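You operate a simulated robot arm through the tools that you are given. There is no shell and no other tool. Be economical: measure what you need, move in short steps, check, and stop when the job is done.

You are at the controls of a simulated robot arm. One attempt, no reset.

TASK
Plug in the keyboard and screen leads, then start the computer.
Fine: each plug in its own port; monitor on; wait for READY.
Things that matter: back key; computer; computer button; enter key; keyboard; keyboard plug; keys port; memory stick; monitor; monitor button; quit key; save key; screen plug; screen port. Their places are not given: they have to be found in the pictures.

Only the result counts: the job must be done as asked and must still hold three seconds after the hand-in. Knocking over, shifting, dropping, spilling or breaking anything else fails it.

THE ROBOT
A 6-joint arm with a two-finger parallel gripper, fixed in place. Base frame: the origin is at the foot of the arm, x ahead of it, y to its left, z up; the work surface is at about z = 750. Units: mm, rad, N and s.
With the tool pointing down near the work surface it reaches from about 580 to 940 mm from the base axis. Its first joint turns from -2.601 to 2.601 rad. Payload 3.43 kg.
The TCP is the grasp point between the finger pads, 34 mm short of the fingertips. In the tool frame z runs along the fingers and y along their closing line. The gripper opens to 128 mm. The fingers are 24 mm wide and 12 mm thick; the gripper's body (48 by 130 mm) begins 96 mm behind the TCP.
Orientation is that of the tool frame in the base frame, as a unit quaternion [w, x, y, z]. With the fingers straight down and closing along the base's y, the tool's x points along the base's -x, its y along +y and its z along -z.

THE INTERFACE
- The arm moves only by the tool nudge_tool. Its argument "plan" is a list of rows, each a list of 6 numbers: the shift along the base's x, y, z in cm, then the turn, a rotation vector about the base's x, y, z in rad. In form: [[dx, dy, dz, rx, ry, rz], ...]. A call has 1 to 8 rows; each row is the pose to reach, as a shift and turn from the pose commanded when the call began. "hand" is the opening in per cent of the stroke, from 0 (shut) to 100 (fully open), set as the call begins (left out, the last holds). Each row takes 0.2 s and may step no farther than 50 mm and 0.15 rad from the row before; otherwise, or with a gripper value out of range, the whole call is refused. Where a pose cannot be reached the arm comes as near as it can. A force on the tool above 40 N (or 10 N above the force at the start of the call, whichever is more), or a blocked arm, ends the call early, and 0.2 s more pass. Each finger travels about 108 mm/s and halts on what it meets, pressing with about 32 N; the grip force reading is that of the motor and also rises with nothing between the fingers. The clock runs only during rows and for 0.2 s after the last one: add rows that repeat a pose to give the fingers time. The reply holds the time, the measured pose of the TCP, the force on the tool along the base axes, the opening and the grip force, in the units named above and with some noise, with the torque about the TCP (base axes, N m) and any sound that the robot's microphone picked up.
- Cameras (640 x 400 px; columns grow to the right, rows downward): "scene" is fixed at [220.2, -649.6, 1403.8]; the picture's right is [0.98, -0.18, 0.00], its down [-0.06, -0.32, -0.95] and it looks along [0.17, 0.93, -0.33] (base axes); focal length 373 px, centre (320, 200). "wrist" rides on the gripper at [76, -11, -160] in the tool frame; the picture's right is [0.15, 0.99, 0.00], its down [-0.88, 0.13, -0.46] and it looks along [-0.45, 0.07, 0.89] (tool axes); focal length 234 px, centre (320, 200).
- grab_frame(camera): a new picture of that camera. No time passes.
- move_column(by): slides the trunk up (or, below 0, down) by that many mm; the arm rides with it, the base frame stays. It gives what a move gives, with no picture.
- locate(camera, pixels): there is no depth. For up to 12 entries [column, row, z] of the newest picture of that camera ("zoom" is the newest enlarged one), the place [x, y] in the base frame at which the ray of that pixel passes the height z, good to about 3 mm. No time passes.
- enlarge(camera, box): a new picture of the part [left, top, right, bottom] of that camera's present view, enlarged. No time passes.
- finish_job(): hands the job in; it is judged then, once.

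Keep the steps short. Do not move on a guess: measure, check each grasp and each placing, and mend mistakes. In all there are 80 turns and 54 pictures (those below and enlarged ones count). Leave the gripper open and the arm clear of the work at the hand-in unless told otherwise, and finish with a single line.

The tools are called after "Call:" as a command line: name --pt "numbers of a row" for each row, then --argument value for the rest, lists and objects as JSON in quotes. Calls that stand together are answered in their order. nudge_tool: Moves the arm, as the interface text tells. Its arguments: {"type":"object","properties":{"plan":{"type":"array","items":{"type":"array","items":{"type":"number"}}},"hand":{"type":"number"}},"required":["plan"]} The other tools are called the same way: move_column (by) slides the trunk up or down; grab_frame (camera) takes a picture; locate (camera, pixels) gives the place at which the rays of pixels pass given heights; enlarge (camera, box) takes an enlarged picture of a part of a camera's view; finish_job () hands the job in.

At the start:

```text
clock: 0.0
position: [399.8, 719.1, 1277.8]
tcp_rot: [0.002, 0.0, 1.0, 0.004]
contact_force: [0.9, -0.2, 0.3]
moment: [0.02, 0.0, 0.01]
width: 128.1
finger_force: 0.0
trunk travel left (down, up): [-616.0, 94.0]
```

scene: 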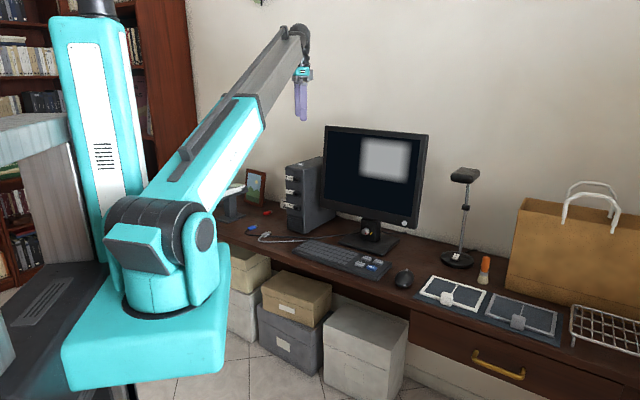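
wrist: 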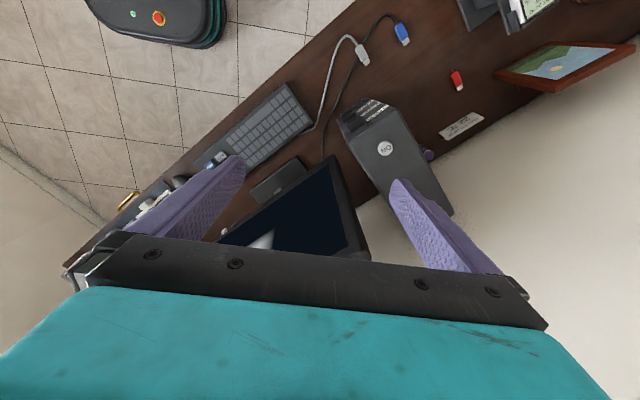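

I see the plugs (white and blue), a red memory stick, the computer tower and the monitor. I'll enlarge these areas first.

Call:
enlarge --camera "scene" --box '[210, 140, 340, 250]'

Call:
enlarge --camera "scene" --box '[290, 120, 450, 290]'

Call:
enlarge --camera "wrist" --box '[310, 0, 510, 200]'

```text
3.64 times, centred on (275, 195) of scene
```

zoom: 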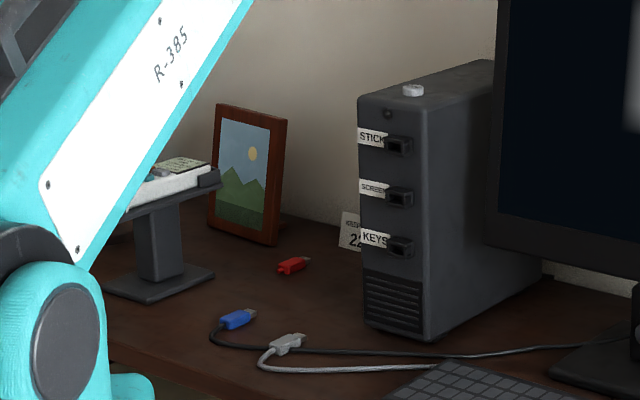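

```text
2.35 times, centred on (370, 205) of scene
```

zoom: 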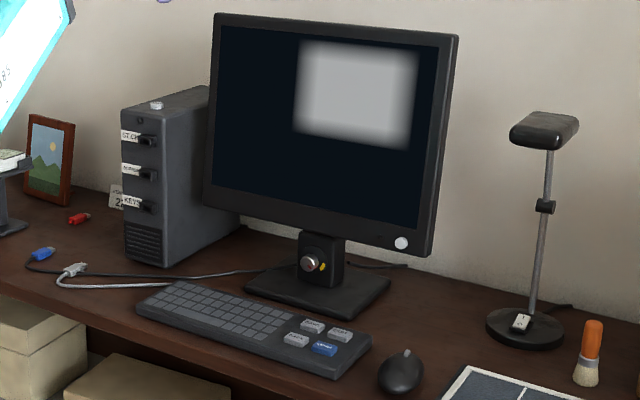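

```text
2.00 times, centred on (410, 100) of wrist
```

zoom: 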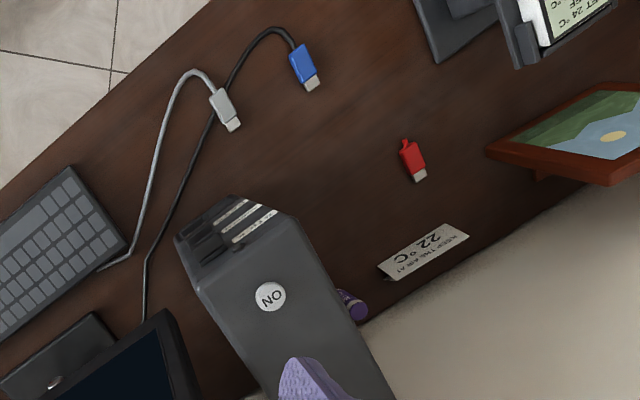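

White lead leads to the keyboard, black lead with the blue plug runs to the monitor. Now I measure table and tower points.

Call:
locate --camera "scene" --pixels '[[287.6, 228.5, 750], [305.2, 234, 750], [335.4, 215.6, 750], [252.5, 227.7, 757], [265.9, 234.3, 757], [285.4, 166.7, 950], [303.8, 170.3, 950], [300.5, 164.8, 950], [285.4, 166.7, 1000], [303.8, 170.3, 1000], [402, 222, 1000], [310, 263, 900]]'

Call:
locate --camera "zoom" --pixels '[[301, 58, 757], [312, 86, 757], [293, 42, 757], [222, 100, 757], [234, 128, 757], [216, 90, 757], [412, 160, 757], [270, 296, 950], [270, 296, 1000], [175, 238, 950], [290, 215, 950], [232, 195, 950]]'

```text
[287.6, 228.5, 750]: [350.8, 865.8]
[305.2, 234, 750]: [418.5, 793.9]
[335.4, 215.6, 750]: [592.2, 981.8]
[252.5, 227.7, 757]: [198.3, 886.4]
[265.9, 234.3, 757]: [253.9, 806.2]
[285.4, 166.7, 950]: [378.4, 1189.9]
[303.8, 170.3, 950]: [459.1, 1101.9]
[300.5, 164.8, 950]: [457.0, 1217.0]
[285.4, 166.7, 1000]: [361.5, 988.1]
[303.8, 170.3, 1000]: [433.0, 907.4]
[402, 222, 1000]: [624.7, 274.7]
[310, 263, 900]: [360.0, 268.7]
```

```text
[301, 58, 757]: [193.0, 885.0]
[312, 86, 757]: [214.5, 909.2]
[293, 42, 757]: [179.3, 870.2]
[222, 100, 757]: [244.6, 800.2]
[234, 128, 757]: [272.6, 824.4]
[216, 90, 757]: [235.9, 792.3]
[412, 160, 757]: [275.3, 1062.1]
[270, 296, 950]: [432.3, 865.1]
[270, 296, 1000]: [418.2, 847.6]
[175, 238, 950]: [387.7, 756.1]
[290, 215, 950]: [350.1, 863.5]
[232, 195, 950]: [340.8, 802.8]
```

The tower top is about z=1030, and the front face points to about (-0.68,-0.73). I'll turn the hand 0.82 rad about z and move over the white plug at around z=1000 to look.

Call:
nudge_tool --pt "-1.8 1.0 -3.5 0 0 0.1025" --pt "-3.6 2.0 -7 0 0 0.205" --pt "-5.4 3.0 -10.5 0 0 0.3075" --pt "-7.2 4.0 -14 0 0 0.41" --pt "-9.0 5.0 -17.5 0 0 0.5125" --pt "-10.8 6.0 -21 0 0 0.615" --pt "-12.6 7.0 -24.5 0 0 0.7175" --pt "-14.4 8.0 -28 0 0 0.82"

Call:
grab_frame --camera "wrist"

Call:
grab_frame --camera "scene"

```text
clock: 1.8
position: [256.7, 799.4, 994.2]
tcp_rot: [0.001, -0.4, 0.916, 0.004]
contact_force: [0.3, -0.4, -0.4]
moment: [-0.02, -0.02, 0.01]
width: 128.0
finger_force: 0.1
trunk travel left (down, up): [-616.0, 94.0]
```

```text
48 pictures are left
```

wrist: 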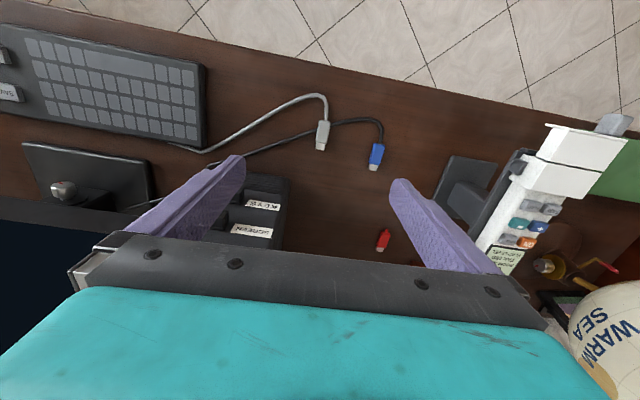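

```text
47 pictures are left
```

scene: 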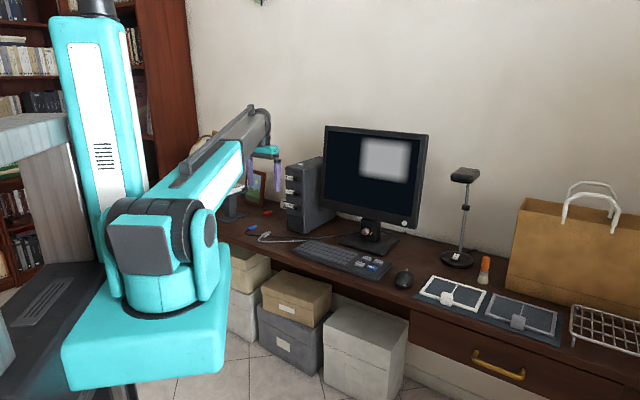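

The plugs point nearly straight down the wrist picture, i.e. along the insertion direction. I'll enlarge to get exact positions.

Call:
enlarge --camera "wrist" --box '[280, 80, 420, 190]'

Call:
enlarge --camera "wrist" --box '[200, 150, 330, 260]'

```text
3.64 times, centred on (350, 135) of wrist
```

zoom: 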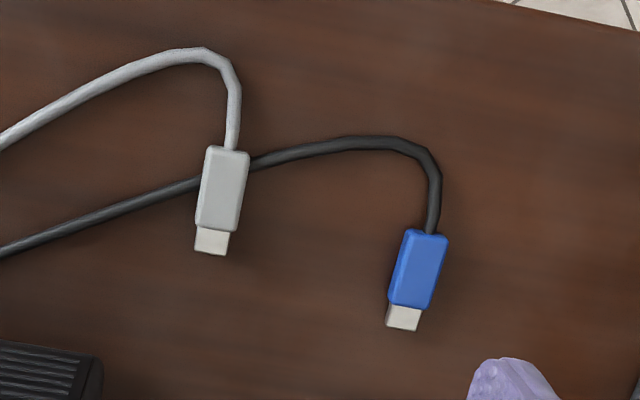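

```text
3.64 times, centred on (265, 205) of wrist
```

zoom: 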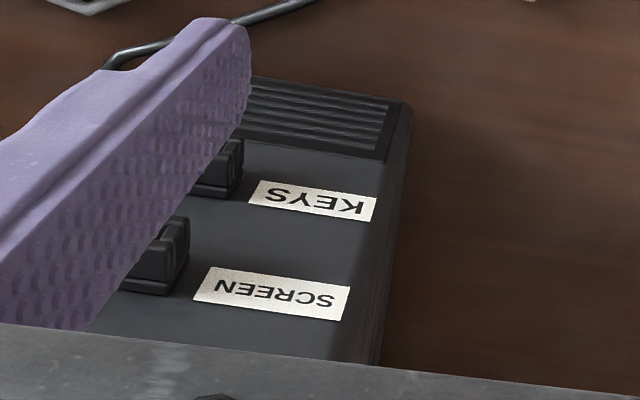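

Call:
locate --camera "wrist" --pixels '[[325.3, 121.3, 762], [321.4, 143, 762], [319.8, 149.8, 758], [380.2, 144.3, 762], [374.2, 163.8, 762], [372.5, 170.7, 758], [315.9, 132, 762], [326, 135, 762]]'

```text
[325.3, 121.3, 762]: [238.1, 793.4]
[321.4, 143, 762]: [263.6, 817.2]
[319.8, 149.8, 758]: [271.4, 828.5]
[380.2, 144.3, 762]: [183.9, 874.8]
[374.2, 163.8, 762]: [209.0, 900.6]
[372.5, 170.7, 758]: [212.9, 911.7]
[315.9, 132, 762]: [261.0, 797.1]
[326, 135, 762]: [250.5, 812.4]
```

White plug body runs from (238,793) to (264,817). I'll tilt the hand 0.25 rad (leaning away from the tower), narrow the opening, and hover at z about 835.

Call:
nudge_tool --pt "-0.35 -0.06 -4 0.046 -0.0425 0" --pt "-0.7 -0.12 -8 0.092 -0.085 0" --pt "-1.05 -0.2 -12 0.138 -0.1275 0" --pt "-1.4 -0.25 -15.9 0.1835 -0.17 0" --pt "-1.4 -0.25 -15.9 0.1835 -0.17 0" --hand 47

Call:
enlarge --camera "wrist" --box '[220, 80, 420, 220]'

```text
clock: 3.0
position: [240.6, 797.0, 839.4]
tcp_rot: [0.115, -0.396, 0.91, 0.053]
contact_force: [0.1, 0.4, -0.4]
moment: [0.0, 0.01, -0.01]
width: 59.9
finger_force: 0.0
trunk travel left (down, up): [-616.0, 94.0]
```

```text
2.86 times, centred on (320, 150) of wrist
```

zoom: 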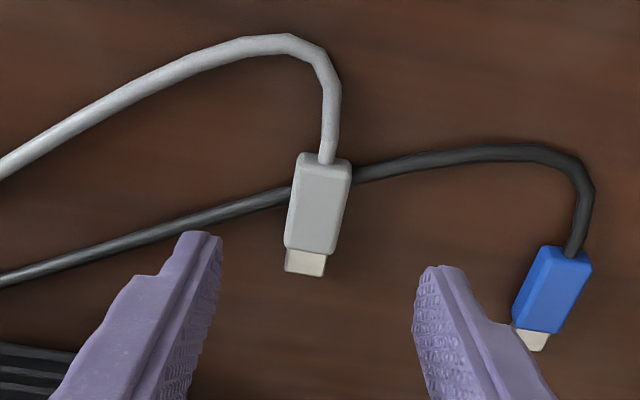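

Call:
locate --camera "zoom" --pixels '[[327, 160, 762], [310, 250, 762], [305, 275, 757], [570, 252, 762], [535, 328, 762], [527, 345, 757], [288, 235, 762], [336, 245, 762], [200, 236, 806], [440, 268, 806]]'

```text
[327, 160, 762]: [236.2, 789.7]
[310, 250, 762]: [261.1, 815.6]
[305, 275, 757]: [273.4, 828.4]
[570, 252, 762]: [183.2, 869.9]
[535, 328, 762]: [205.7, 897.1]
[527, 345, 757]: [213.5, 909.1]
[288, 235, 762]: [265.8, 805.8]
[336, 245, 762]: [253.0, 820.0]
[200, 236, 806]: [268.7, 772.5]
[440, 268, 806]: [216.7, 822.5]
```

Shift 3 mm back and lower to TCP z about 789.

Call:
nudge_tool --pt "0 -0.3 -2.5 0 0 0" --pt "0 -0.3 -4.4 0 0 0" --pt "0 -0.3 -5.05 0 0 0"

Call:
enlarge --camera "wrist" --box '[220, 80, 420, 220]'

```text
clock: 3.8
position: [241.1, 795.1, 787.9]
tcp_rot: [0.115, -0.396, 0.91, 0.053]
contact_force: [0.3, 0.7, 0.4]
moment: [0.01, 0.02, -0.02]
width: 60.2
finger_force: 0.0
trunk travel left (down, up): [-616.0, 94.0]
```

```text
2.86 times, centred on (320, 150) of wrist
```

zoom: 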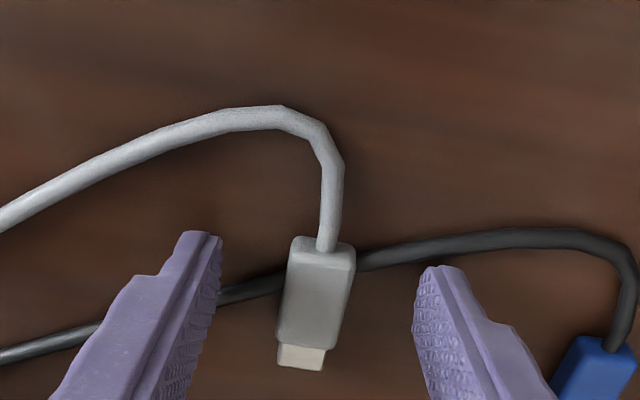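

The fingers straddle the white body with no contact force. I close.

Call:
nudge_tool --pt "0 -0.3 -5.05 0 0 0" --pt "0 0 0 0 0 0" --pt "0 0 0 0 0 0" --pt "0 0 0 0 0 0" --hand 0

Call:
enlarge --camera "wrist" --box '[220, 80, 420, 220]'

```text
refused: row 1 steps farther than a row can; nothing moved
```

```text
2.86 times, centred on (320, 150) of wrist
```

zoom: 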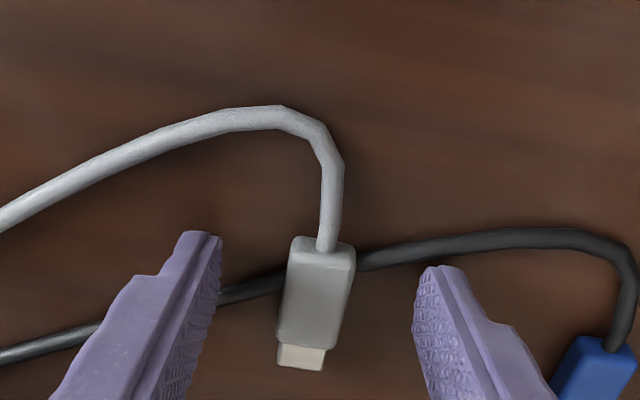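

That call had a wrong first row and was refused, so nothing moved. I'll close with zero shifts.

Call:
nudge_tool --pt "0 0 0 0 0 0" --pt "0 0 0 0 0 0" --pt "0 0 0 0 0 0" --pt "0 0 0 0 0 0" --hand 0

Call:
enlarge --camera "wrist" --box '[220, 80, 420, 220]'

```text
clock: 4.8
position: [242.0, 794.2, 786.7]
tcp_rot: [0.114, -0.396, 0.91, 0.053]
contact_force: [-0.4, 0.1, -0.3]
moment: [0.01, 0.0, -0.01]
width: 18.5
finger_force: 32.0
trunk travel left (down, up): [-616.0, 94.0]
```

```text
2.86 times, centred on (320, 150) of wrist
```

zoom: 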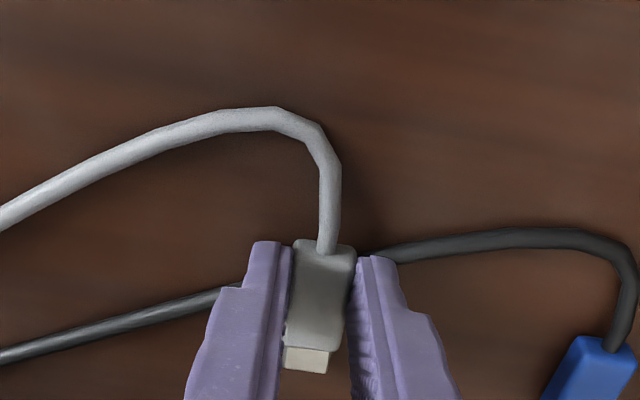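

Grasped (width 18.5). I'll lift about 95 mm and view the plug and the ports.

Call:
nudge_tool --pt "0 0 3 0 0 0" --pt "0 0 6.5 0 0 0" --pt "0 0 9.7 0 0 0" --pt "0 0 9.7 0 0 0" --hand 0

Call:
grab_frame --camera "wrist"

Call:
enlarge --camera "scene" --box '[250, 150, 330, 240]'

```text
clock: 5.8
position: [244.2, 794.8, 885.4]
tcp_rot: [0.115, -0.396, 0.909, 0.053]
contact_force: [-0.3, 0.2, -0.4]
moment: [-0.02, 0.01, -0.02]
width: 18.4
finger_force: 32.1
trunk travel left (down, up): [-616.0, 94.0]
```

```text
40 pictures are left
```

wrist: 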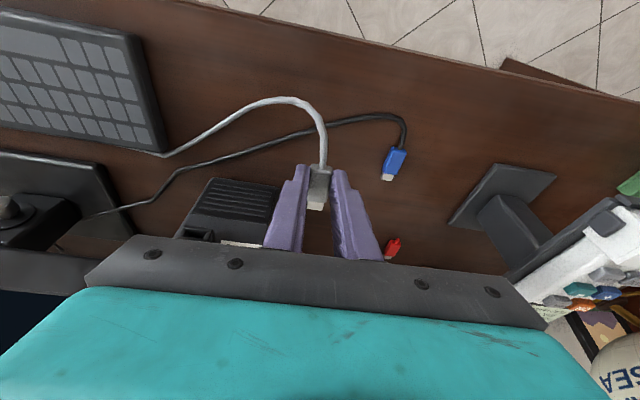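

```text
4.44 times, centred on (290, 195) of scene
```

zoom: 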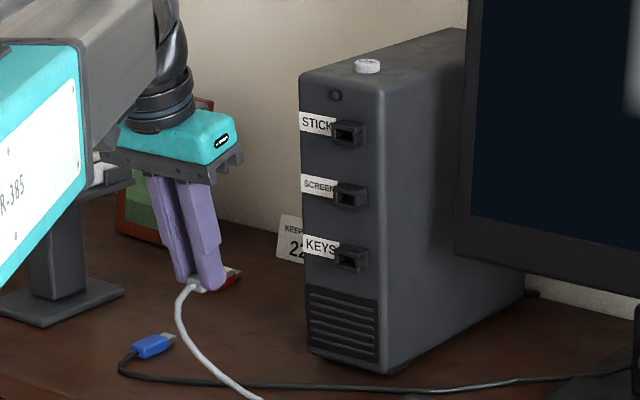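

Call:
locate --camera "scene" --pixels '[[296.1, 208.3, 840], [296.1, 208.3, 860], [296.1, 194.1, 900], [296.1, 194.1, 930], [296.1, 179.5, 970], [296.1, 179.5, 1000]]'

Call:
locate --camera "wrist" --pixels '[[198, 179, 815], [279, 186, 815], [176, 237, 860], [280, 240, 870]]'

Call:
enlarge --camera "wrist" --box '[170, 150, 370, 270]'

```text
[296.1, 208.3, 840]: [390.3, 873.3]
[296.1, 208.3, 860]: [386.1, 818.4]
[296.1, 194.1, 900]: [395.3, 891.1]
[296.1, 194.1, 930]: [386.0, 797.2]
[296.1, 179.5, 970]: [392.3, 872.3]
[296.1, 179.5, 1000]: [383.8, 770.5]
```

```text
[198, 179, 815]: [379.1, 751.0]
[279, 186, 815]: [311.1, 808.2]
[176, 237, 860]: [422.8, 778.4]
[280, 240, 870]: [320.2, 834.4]
```

```text
3.20 times, centred on (270, 210) of wrist
```

zoom: 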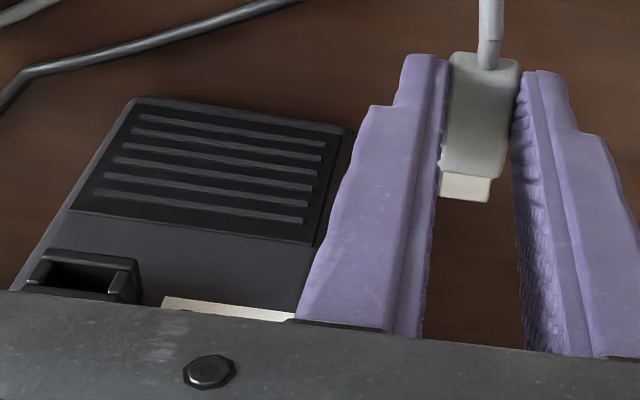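

Call:
locate --camera "zoom" --pixels '[[135, 97, 750], [350, 130, 750], [485, 58, 861], [472, 175, 861], [464, 200, 856], [450, 58, 861], [441, 170, 861], [519, 65, 861], [503, 178, 861], [20, 285, 860], [140, 300, 860]]'

```text
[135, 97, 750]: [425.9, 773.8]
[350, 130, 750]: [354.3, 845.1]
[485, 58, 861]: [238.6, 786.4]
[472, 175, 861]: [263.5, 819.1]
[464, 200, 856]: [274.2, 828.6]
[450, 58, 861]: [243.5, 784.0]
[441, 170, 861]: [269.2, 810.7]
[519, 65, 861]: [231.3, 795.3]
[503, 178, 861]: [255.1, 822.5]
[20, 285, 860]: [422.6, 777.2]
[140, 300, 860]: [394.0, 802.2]
```

The tower foot line gives a face yaw of about 45°. Before moving sideways, I check where the monitor sits (stand base and screen corners).

Call:
enlarge --camera "scene" --box '[310, 120, 440, 260]'

Call:
locate --camera "wrist" --pixels '[[0, 152, 755], [105, 164, 755], [133, 235, 755], [12, 210, 850], [12, 210, 820]]'

```text
2.86 times, centred on (375, 190) of scene
```

zoom: 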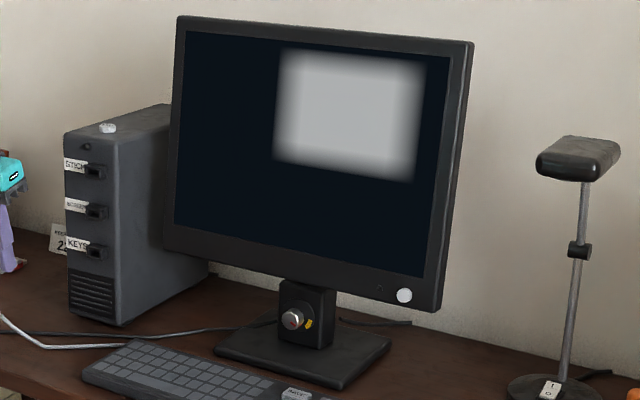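

```text
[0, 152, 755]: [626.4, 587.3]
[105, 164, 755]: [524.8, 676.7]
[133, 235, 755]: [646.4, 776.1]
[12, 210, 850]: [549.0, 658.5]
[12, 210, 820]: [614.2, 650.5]
```

The monitor is clear of the path. I turn -0.03 rad and move sideways in front of the KEYS port, staying about 25 mm off.

Call:
nudge_tool --pt "2.7 -2.2 0.3 0 0 -0.01" --pt "5.4 -4.4 0.6 0 0 -0.02" --pt "8.0 -6.2 0.9 0 0 -0.03" --pt "9.0 -7.0 0.9 0 0 -0.03" --pt "9.0 -7.0 0.9 0 0 -0.03"

Call:
enlarge --camera "wrist" --box '[220, 140, 420, 265]'

Call:
enlarge --camera "scene" --box '[260, 160, 330, 230]'

```text
clock: 7.0
position: [330.2, 725.6, 895.9]
tcp_rot: [0.114, -0.382, 0.915, 0.052]
contact_force: [-0.4, -0.2, 0.0]
moment: [0.01, 0.03, 0.03]
width: 18.3
finger_force: 32.4
trunk travel left (down, up): [-616.0, 94.0]
```

```text
3.20 times, centred on (320, 202) of wrist
```

zoom: 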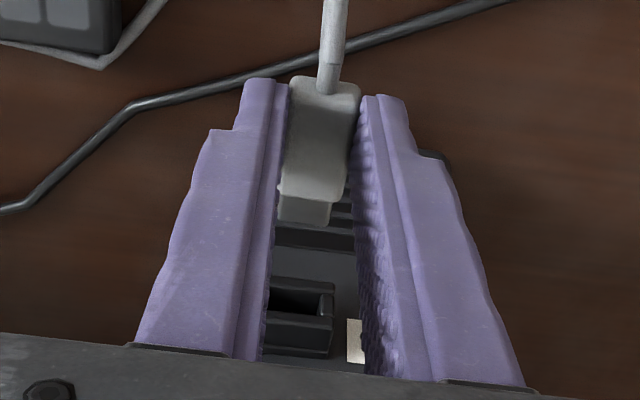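

```text
5.71 times, centred on (295, 195) of scene
```

zoom: 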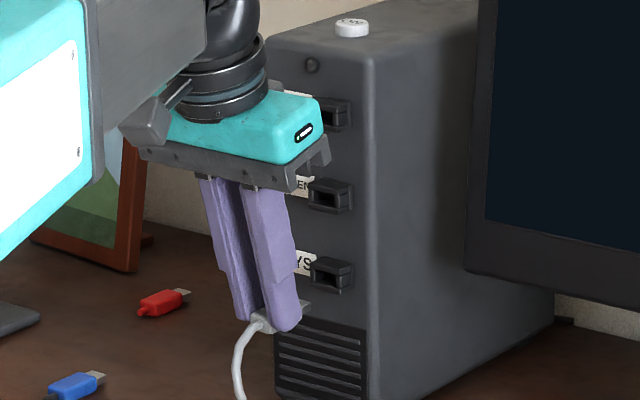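

I need a sharper look at tip versus mouth; enlarging more.

Call:
enlarge --camera "scene" --box '[278, 195, 310, 225]'

```text
13.33 times, centred on (294, 210) of scene
```

zoom: 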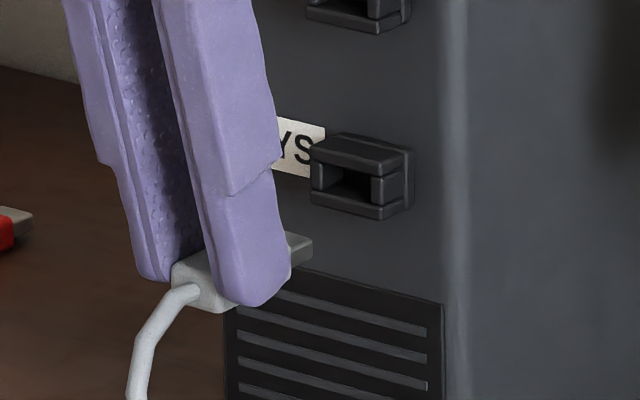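

Scene and wrist together put the mouth about 21 mm ahead, 15 mm above, and 1–2 mm right of the tip. I raise 15 mm, advance 8 mm, and look again.

Call:
nudge_tool --pt "0.1 -0.1 1.5 0 0 0" --pt "0.67 0.46 1.5 0 0 0" --pt "0.67 0.46 1.5 0 0 0"

Call:
enlarge --camera "scene" --box '[278, 195, 310, 225]'

Call:
enlarge --camera "wrist" --box '[270, 150, 370, 260]'

```text
clock: 7.8
position: [336.7, 729.7, 908.1]
tcp_rot: [0.115, -0.382, 0.915, 0.053]
contact_force: [-0.5, 0.0, -0.2]
moment: [-0.01, -0.02, 0.04]
width: 18.6
finger_force: 32.3
trunk travel left (down, up): [-616.0, 94.0]
```

```text
13.33 times, centred on (294, 210) of scene
```

zoom: 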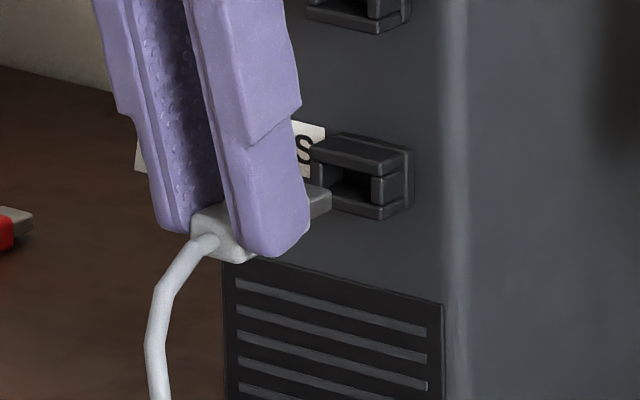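

```text
3.64 times, centred on (320, 205) of wrist
```

zoom: 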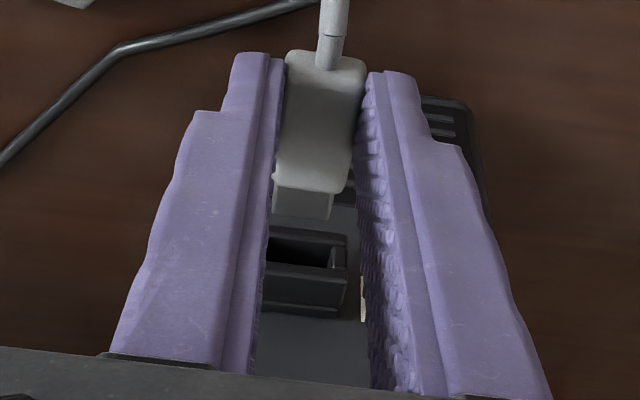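

The tip is now nearly level with the mouth, still 14–18 mm short. I advance 10 mm and recheck the sideways offset.

Call:
nudge_tool --pt "0.35 0.355 0 0 0 0" --pt "0.7 0.71 0 0 0 0" --pt "0.7 0.71 0 0 0 0"

Call:
enlarge --camera "scene" --box '[282, 195, 308, 220]'

Call:
enlarge --camera "wrist" --box '[285, 180, 355, 240]'

```text
clock: 8.6
position: [343.1, 736.8, 907.4]
tcp_rot: [0.115, -0.383, 0.915, 0.053]
contact_force: [0.1, 0.2, -0.3]
moment: [0.0, -0.02, 0.02]
width: 18.6
finger_force: 31.9
trunk travel left (down, up): [-616.0, 94.0]
```

```text
16.00 times, centred on (295, 208) of scene
```

zoom: 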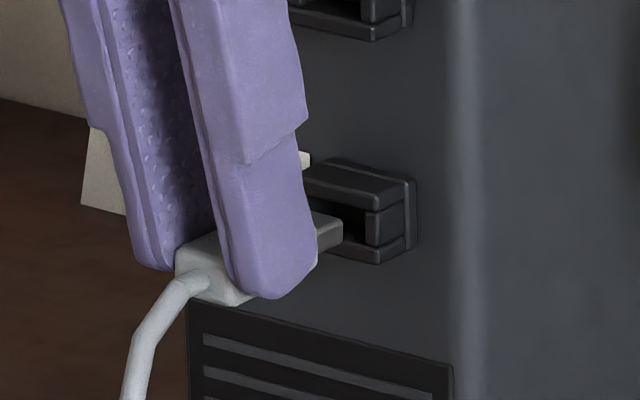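

```text
6.67 times, centred on (320, 210) of wrist
```

zoom: 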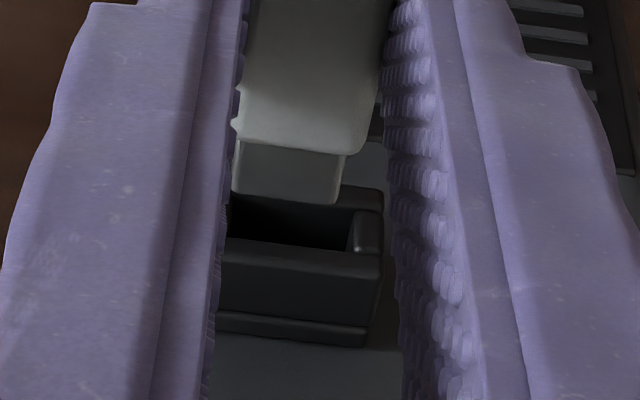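

Very clear view: the plug needs about 2 mm to picture-right and about 2.5 mm down. I apply that with 6 mm of advance, then check.

Call:
nudge_tool --pt "-0.14 0.14 -0.25 0 0 0" --pt "0.28 0.57 -0.25 0 0 0" --pt "0.28 0.57 -0.25 0 0 0"

Call:
enlarge --camera "scene" --box '[284, 198, 306, 218]'

Call:
enlarge --camera "wrist" --box '[285, 180, 355, 240]'

```text
clock: 9.4
position: [347.5, 740.0, 905.4]
tcp_rot: [0.114, -0.382, 0.915, 0.052]
contact_force: [-0.4, 0.1, 0.0]
moment: [-0.02, -0.01, 0.01]
width: 18.6
finger_force: 31.6
trunk travel left (down, up): [-616.0, 94.0]
```

```text
16.00 times, centred on (295, 208) of scene
```

zoom: 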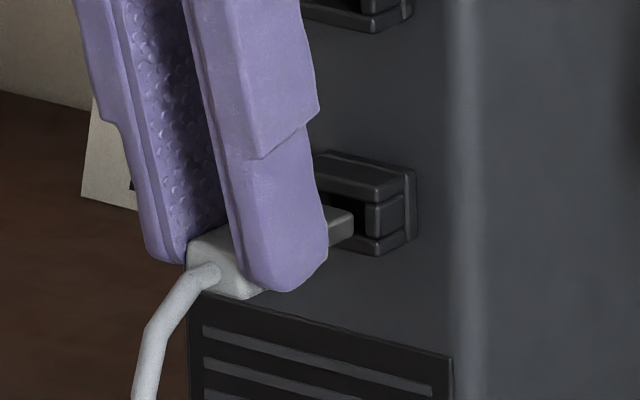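

```text
6.67 times, centred on (320, 210) of wrist
```

zoom: 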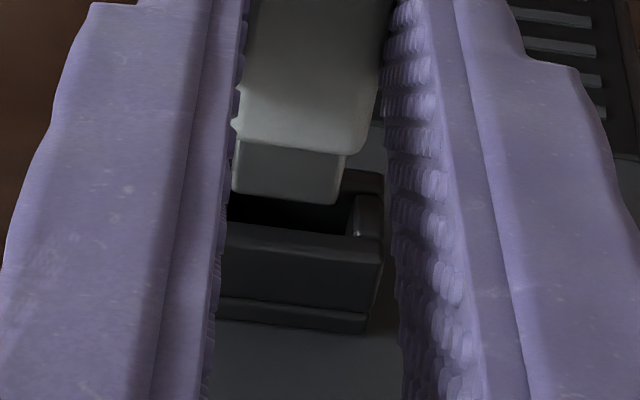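

Still about 2 mm to picture-right and 1 mm down needed. I apply just that and look.

Call:
nudge_tool --pt "-0.14 0.14 -0.1 0 0 0" --pt "-0.14 0.14 -0.1 0 0 0" --pt "-0.14 0.14 -0.1 0 0 0"

Call:
enlarge --camera "wrist" --box '[285, 180, 355, 240]'

Call:
enlarge --camera "scene" --box '[284, 198, 306, 218]'

```text
clock: 10.2
position: [345.7, 742.2, 905.3]
tcp_rot: [0.115, -0.382, 0.915, 0.053]
contact_force: [-0.3, -0.3, 0.3]
moment: [-0.05, -0.03, -0.01]
width: 18.4
finger_force: 31.9
trunk travel left (down, up): [-616.0, 94.0]
```

```text
6.67 times, centred on (320, 210) of wrist
```

zoom: 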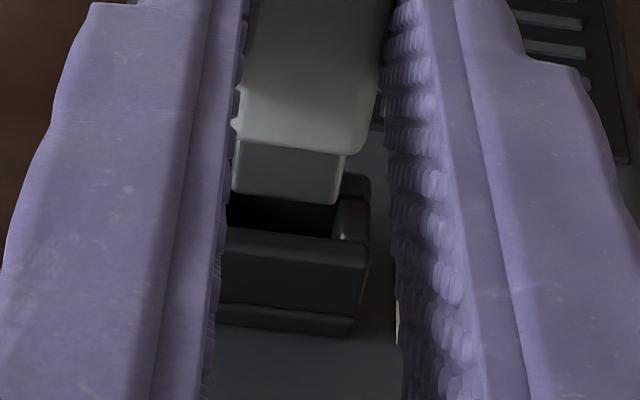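

```text
16.00 times, centred on (295, 208) of scene
```

zoom: 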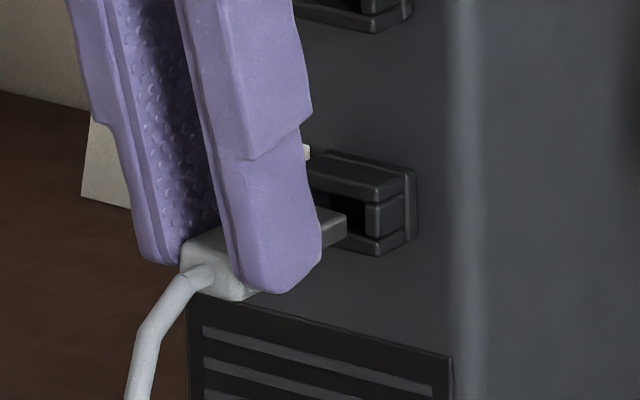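

Now the tip lines up with the opening sideways (right edge about 338 versus wall about 338) and in height. I advance 9 mm.

Call:
nudge_tool --pt "0.21 0.213 0 0 0 0" --pt "0.42 0.427 0 0 0 0" --pt "0.63 0.64 0 0 0 0" --pt "0.63 0.64 0 0 0 0"

Call:
enlarge --camera "wrist" --box '[285, 180, 355, 240]'

Call:
enlarge --camera "scene" --box '[284, 198, 306, 218]'

```text
clock: 11.2
position: [352.6, 748.8, 905.8]
tcp_rot: [0.115, -0.382, 0.915, 0.053]
contact_force: [0.5, -0.5, -0.5]
moment: [-0.03, 0.02, -0.02]
width: 18.6
finger_force: 32.0
trunk travel left (down, up): [-616.0, 94.0]
```

```text
6.67 times, centred on (320, 210) of wrist
```

zoom: 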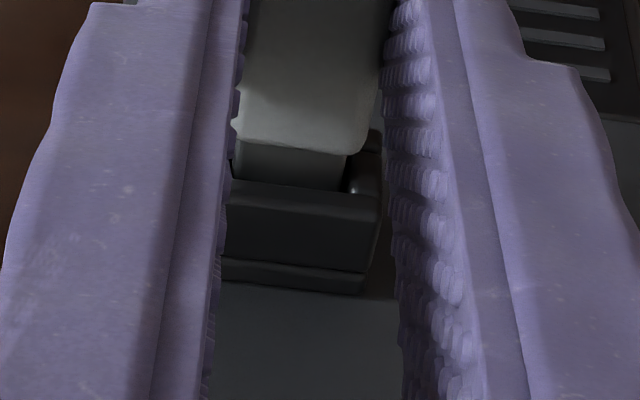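

```text
16.00 times, centred on (295, 208) of scene
```

zoom: 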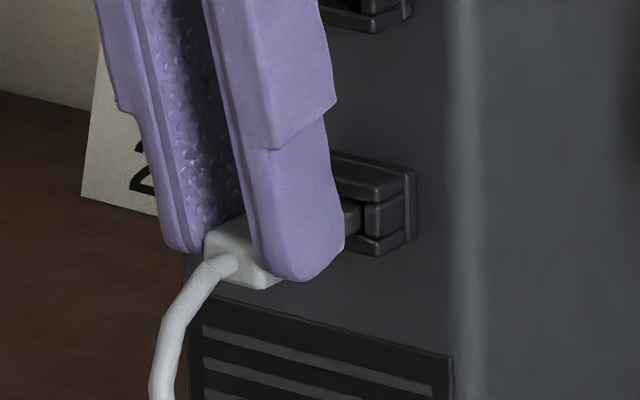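

The tip is in the mouth with no force. I continue up to 11 mm in 2 mm steps and read the force.

Call:
nudge_tool --pt "0.14 0.142 0 0 0 0" --pt "0.28 0.284 0 0 0 0" --pt "0.42 0.427 0 0 0 0" --pt "0.56 0.569 0 0 0 0" --pt "0.7 0.711 0 0 0 0" --pt "0.78 0.79 0 0 0 0"

Call:
enlarge --camera "wrist" --box '[285, 180, 355, 240]'

Call:
enlarge --camera "scene" --box '[284, 198, 306, 218]'

```text
clock: 12.6
position: [357.0, 754.0, 906.6]
tcp_rot: [0.112, -0.383, 0.915, 0.051]
contact_force: [-14.3, -21.3, 2.6]
moment: [-0.63, 0.44, -0.37]
width: 18.4
finger_force: 32.3
trunk travel left (down, up): [-616.0, 94.0]
```

```text
6.67 times, centred on (320, 210) of wrist
```

zoom: 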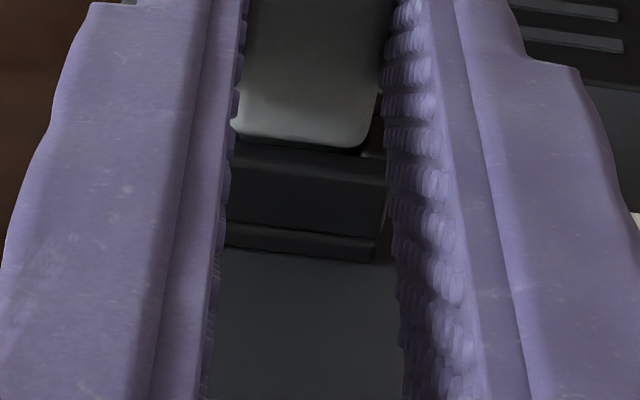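

```text
16.00 times, centred on (295, 208) of scene
```

zoom: 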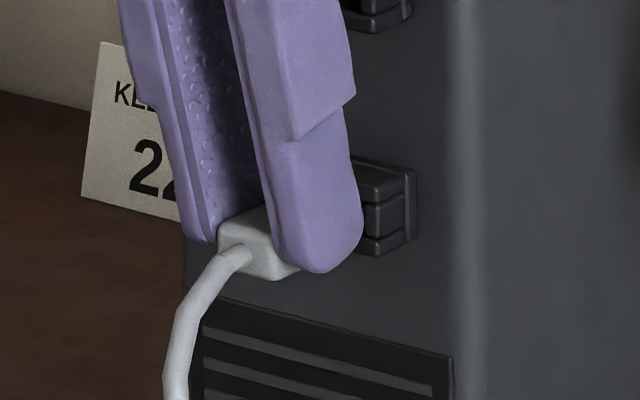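

Force 25 N against insertion, with the body nearly flush. I press slightly more to be sure it's seated.

Call:
nudge_tool --pt "0.14 0.142 0 0 0 0" --pt "0.28 0.284 0 0 0 0" --pt "0.28 0.284 0 0 0 0"

Call:
enlarge --camera "wrist" --box '[285, 180, 355, 240]'

```text
clock: 13.4
position: [361.7, 756.7, 906.2]
tcp_rot: [0.114, -0.382, 0.916, 0.05]
contact_force: [-16.1, -19.4, -1.8]
moment: [-0.59, 0.47, -0.2]
width: 18.3
finger_force: 32.1
trunk travel left (down, up): [-616.0, 94.0]
```

```text
6.67 times, centred on (320, 210) of wrist
```

zoom: 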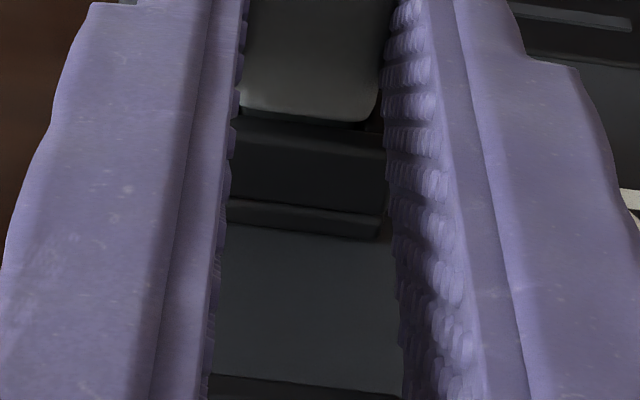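

The body is flush and the pads just slide at about 25 N, so it's seated. I relieve 3 mm, open, then retreat straight back and up.

Call:
nudge_tool --pt "-0.2 -0.2 0 0 0 0" --pt "-0.2 -0.2 0 0 0 0"

Call:
nudge_tool --pt "0 0 0 0 0 0" --pt "0 0 0 0 0 0" --pt "-2.1 -2.1 0 0 0 0" --pt "-4.5 -4.5 0 0 0 0" --pt "-5 -5 4 0 0 0" --hand 40

Call:
enlarge --camera "scene" --box '[250, 170, 320, 240]'

Call:
grab_frame --camera "wrist"

```text
clock: 14.0
position: [361.0, 757.8, 905.1]
tcp_rot: [0.116, -0.382, 0.915, 0.052]
contact_force: [-7.6, -9.1, 0.4]
moment: [-0.76, 0.64, -0.22]
width: 18.7
finger_force: 31.7
trunk travel left (down, up): [-616.0, 94.0]
```

```text
clock: 15.2
position: [312.6, 709.1, 945.5]
tcp_rot: [0.115, -0.382, 0.915, 0.053]
contact_force: [-0.1, -0.5, -1.1]
moment: [0.01, -0.03, 0.03]
width: 51.0
finger_force: 0.1
trunk travel left (down, up): [-616.0, 94.0]
```

```text
5.71 times, centred on (285, 205) of scene
```

zoom: 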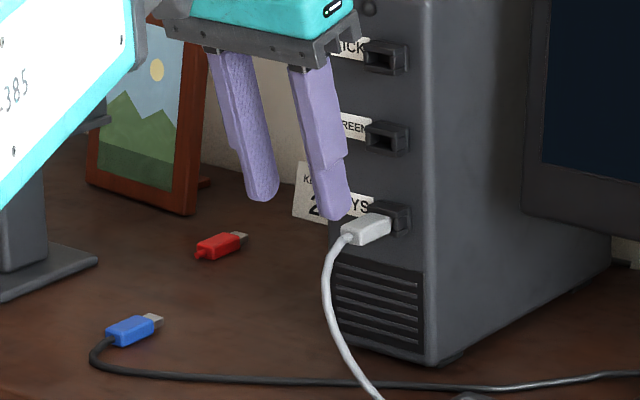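

```text
19 pictures are left
```

wrist: 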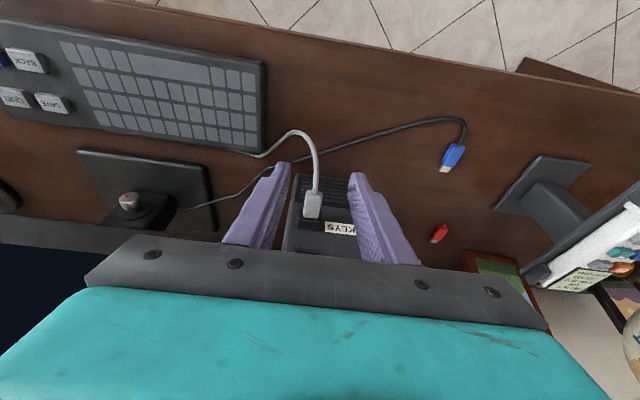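

KEYS plug is in. Next, the blue plug; first I check clearance to the pedestal display near it.

Call:
locate --camera "wrist" --pixels '[[497, 205, 755], [540, 156, 755], [590, 172, 755], [522, 266, 850], [522, 266, 880], [638, 135, 880], [460, 145, 762], [444, 170, 757], [452, 157, 762], [436, 242, 757]]'

Call:
locate --camera "scene" --pixels '[[246.2, 214.8, 755], [247.5, 189.5, 850], [247.5, 189.5, 880], [222.7, 200, 850], [222.7, 200, 880]]'

```text
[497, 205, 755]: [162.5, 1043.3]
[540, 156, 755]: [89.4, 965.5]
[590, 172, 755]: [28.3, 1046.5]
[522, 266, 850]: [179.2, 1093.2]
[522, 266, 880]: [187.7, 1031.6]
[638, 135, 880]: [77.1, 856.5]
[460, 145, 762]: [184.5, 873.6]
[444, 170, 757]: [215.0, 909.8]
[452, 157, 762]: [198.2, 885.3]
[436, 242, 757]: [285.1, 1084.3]
```

```text
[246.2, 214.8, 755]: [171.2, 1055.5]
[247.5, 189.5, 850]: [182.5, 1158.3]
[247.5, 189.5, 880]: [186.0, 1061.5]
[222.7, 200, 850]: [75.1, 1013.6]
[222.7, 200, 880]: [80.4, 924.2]
```

Enough clearance (about 30–40 mm). I move to hover over the blue plug.

Call:
nudge_tool --pt "-2.5 3.3 0 0 0 0" --pt "-5 6.6 -1 0 0 0" --pt "-7.5 9.9 -3 0 0 0" --pt "-10 13.2 -6 0 0 0" --pt "-12.65 16.5 -8.5 0 0 0" --pt "-12.65 16.5 -10.5 0 0 0" --pt "-12.65 16.5 -10.5 0 0 0" --hand 47

Call:
enlarge --camera "wrist" --box '[220, 80, 420, 220]'

```text
refused: row 4 steps farther than a row can; nothing moved
```

```text
2.86 times, centred on (320, 150) of wrist
```

zoom: 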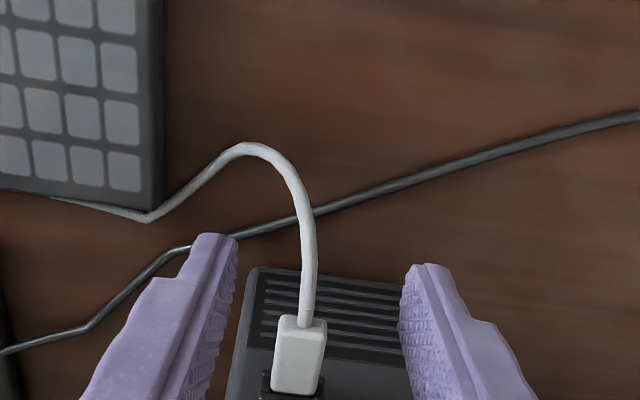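

Refused for step size; I'll use smaller steps.

Call:
nudge_tool --pt "-2.1 2.75 -1 0 0 0" --pt "-4.2 5.5 -2.5 0 0 0" --pt "-6.3 8.25 -4 0 0 0" --pt "-8.4 11 -6 0 0 0" --pt "-10.5 13.75 -8 0 0 0" --pt "-12.65 16.5 -10 0 0 0" --pt "-12.65 16.5 -10.5 0 0 0" --hand 47

```text
clock: 16.8
position: [184.2, 871.4, 837.4]
tcp_rot: [0.115, -0.382, 0.916, 0.051]
contact_force: [-0.8, 0.4, 0.3]
moment: [0.01, -0.04, -0.01]
width: 60.1
finger_force: 0.0
trunk travel left (down, up): [-616.0, 94.0]
```

Call:
enlarge --camera "wrist" --box '[220, 80, 420, 220]'

```text
2.86 times, centred on (320, 150) of wrist
```

zoom: 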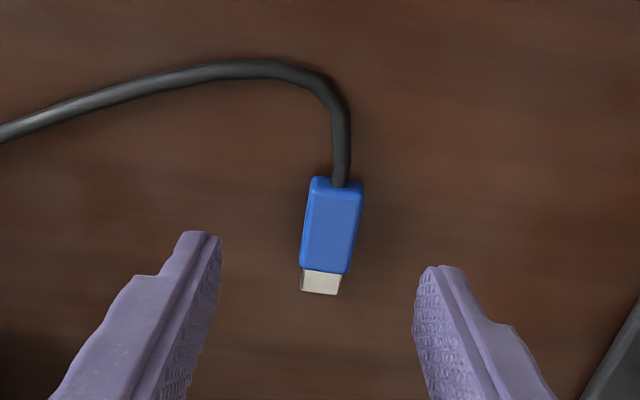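

Call:
locate --camera "zoom" --pixels '[[338, 182, 762], [324, 272, 762], [322, 293, 757]]'

```text
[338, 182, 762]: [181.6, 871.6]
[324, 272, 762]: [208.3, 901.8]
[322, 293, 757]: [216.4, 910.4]
```

Shift (+2.4, +6.4) mm and lower to z about 787.

Call:
nudge_tool --pt "0.24 0.64 -2.5 0 0 0" --pt "0.24 0.64 -4.4 0 0 0" --pt "0.24 0.64 -5.0 0 0 0" --pt "0.24 0.64 -5.0 0 0 0"

Call:
enlarge --camera "wrist" --box '[220, 80, 420, 220]'

```text
clock: 17.8
position: [187.0, 878.6, 790.1]
tcp_rot: [0.115, -0.382, 0.915, 0.052]
contact_force: [0.3, 0.2, -0.5]
moment: [0.0, 0.02, 0.0]
width: 60.3
finger_force: 0.1
trunk travel left (down, up): [-616.0, 94.0]
```

```text
2.86 times, centred on (320, 150) of wrist
```

zoom: 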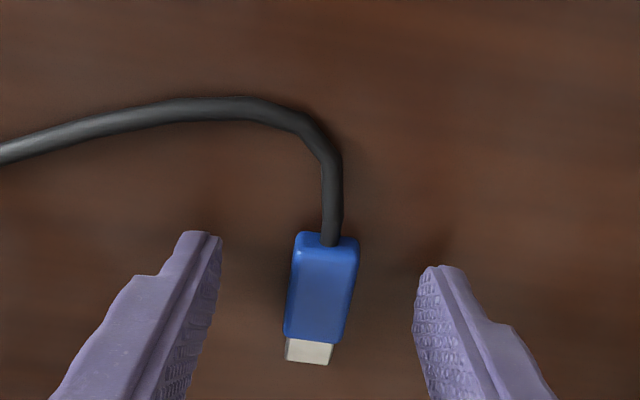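

Same picture as with the white one. I lower 1.5 mm and close.

Call:
nudge_tool --pt "0 0 -0.15 0 0 0" --pt "0 0 -0.15 0 0 0" --pt "0 0 -0.15 0 0 0" --pt "0 0 -0.15 0 0 0" --hand 0

```text
clock: 18.8
position: [185.7, 877.9, 789.9]
tcp_rot: [0.116, -0.382, 0.915, 0.053]
contact_force: [-0.1, -0.1, 2.1]
moment: [0.05, -0.05, -0.01]
width: 18.5
finger_force: 31.9
trunk travel left (down, up): [-616.0, 94.0]
```

Grasped (18.5). I lift 18 cm, then move sideways in front of the SCREEN port with a standoff.

Call:
nudge_tool --pt "0 0 4.5 0 0 0" --pt "0 0 9 0 0 0" --pt "0 0 13.5 0 0 0" --pt "0 0 17.9 0 0 0" --pt "3.3 -3.3 17.9 0 0 0" --pt "6.6 -6.6 17.9 0 0 0" --pt "9.9 -9.8 17.9 0 0 0" --pt "9.9 -9.8 17.9 0 0 0"

Call:
nudge_tool --pt "2.5 -2.5 0 0 0 0" --pt "4.9 -4.9 0 0 0 0" --pt "4.9 -4.9 0 0 0 0"

Call:
enlarge --camera "wrist" --box '[285, 170, 355, 230]'

Call:
enlarge --camera "scene" --box '[282, 183, 308, 208]'

```text
clock: 20.6
position: [287.2, 781.2, 967.7]
tcp_rot: [0.115, -0.382, 0.915, 0.053]
contact_force: [1.1, -0.5, -0.7]
moment: [-0.02, -0.02, 0.02]
width: 18.8
finger_force: 31.7
trunk travel left (down, up): [-616.0, 94.0]
```

```text
clock: 21.4
position: [335.9, 733.7, 968.2]
tcp_rot: [0.115, -0.383, 0.915, 0.052]
contact_force: [0.0, 0.4, 0.2]
moment: [-0.02, -0.02, 0.0]
width: 18.5
finger_force: 31.5
trunk travel left (down, up): [-616.0, 94.0]
```

```text
6.67 times, centred on (320, 200) of wrist
```

zoom: 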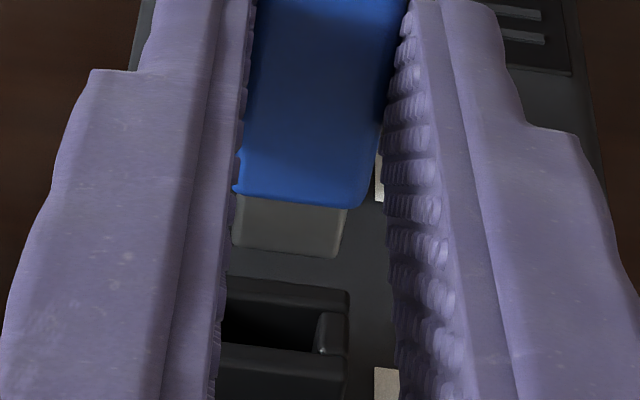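

```text
16.00 times, centred on (295, 196) of scene
```

zoom: 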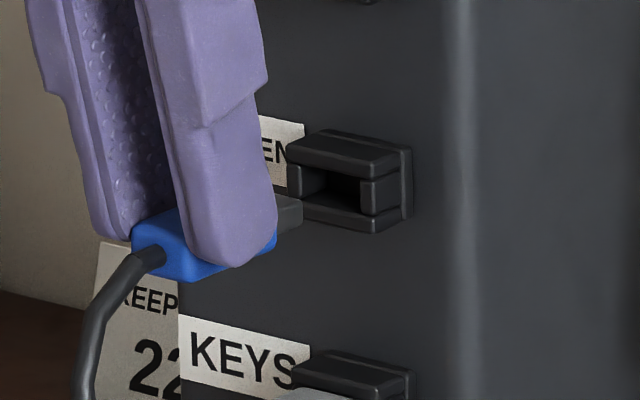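

The SCREEN mouth is fully visible. The tip needs about 1.5 mm to picture-left, 0.4 mm down and 20 mm forward. I correct and advance 14 mm.

Call:
nudge_tool --pt "0.11 -0.11 -0.04 0 0 0" --pt "0.6 0.39 -0.04 0 0 0" --pt "1.09 0.89 -0.04 0 0 0" --pt "1.09 0.89 -0.04 0 0 0"

Call:
enlarge --camera "wrist" --box '[285, 170, 355, 230]'

Call:
enlarge --camera "scene" --box '[282, 183, 308, 208]'

```text
clock: 22.4
position: [345.4, 742.1, 967.9]
tcp_rot: [0.115, -0.382, 0.915, 0.051]
contact_force: [0.0, 0.3, -0.2]
moment: [-0.02, -0.01, 0.01]
width: 18.6
finger_force: 32.2
trunk travel left (down, up): [-616.0, 94.0]
```

```text
6.67 times, centred on (320, 200) of wrist
```

zoom: 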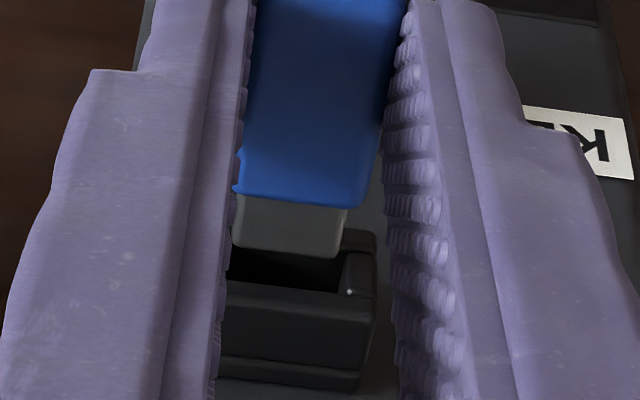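

```text
16.00 times, centred on (295, 196) of scene
```

zoom: 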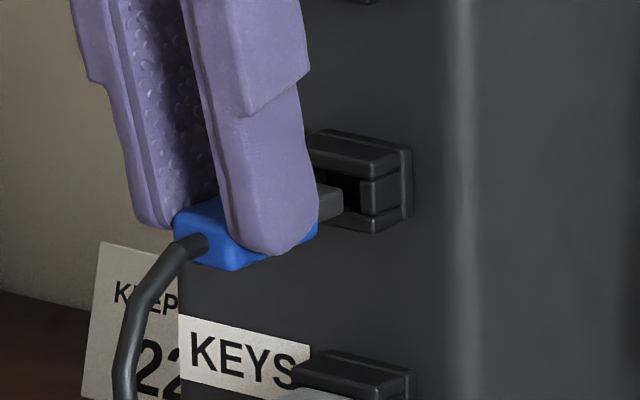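

Aligned within about 0.5 mm. I apply the small correction and advance about 17 mm in small steps.

Call:
nudge_tool --pt "-0.03 0.04 -0.06 0 0 0" --pt "0.25 0.32 -0.06 0 0 0" --pt "0.53 0.6 -0.06 0 0 0" --pt "0.7 0.78 -0.06 0 0 0" --pt "0.85 0.93 -0.06 0 0 0" --pt "1.0 1.08 -0.06 0 0 0" --pt "1.15 1.23 -0.06 0 0 0" --pt "1.27 1.35 -0.06 0 0 0"

Call:
enlarge --camera "wrist" --box '[285, 170, 355, 230]'

```text
clock: 24.2
position: [356.3, 752.3, 967.7]
tcp_rot: [0.115, -0.382, 0.916, 0.052]
contact_force: [-9.6, -10.7, 0.9]
moment: [0.16, -0.33, -0.04]
width: 18.4
finger_force: 31.4
trunk travel left (down, up): [-616.0, 94.0]
```

```text
6.67 times, centred on (320, 200) of wrist
```

zoom: 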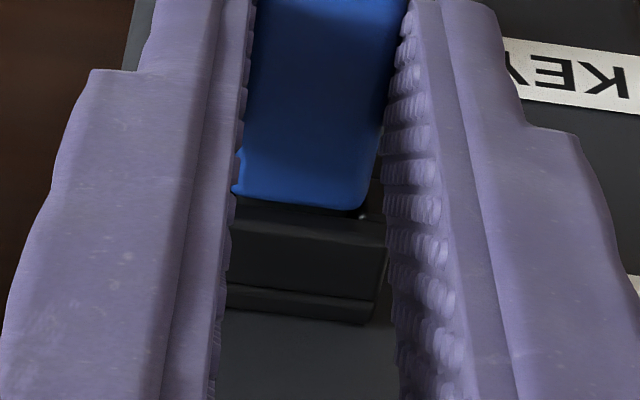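

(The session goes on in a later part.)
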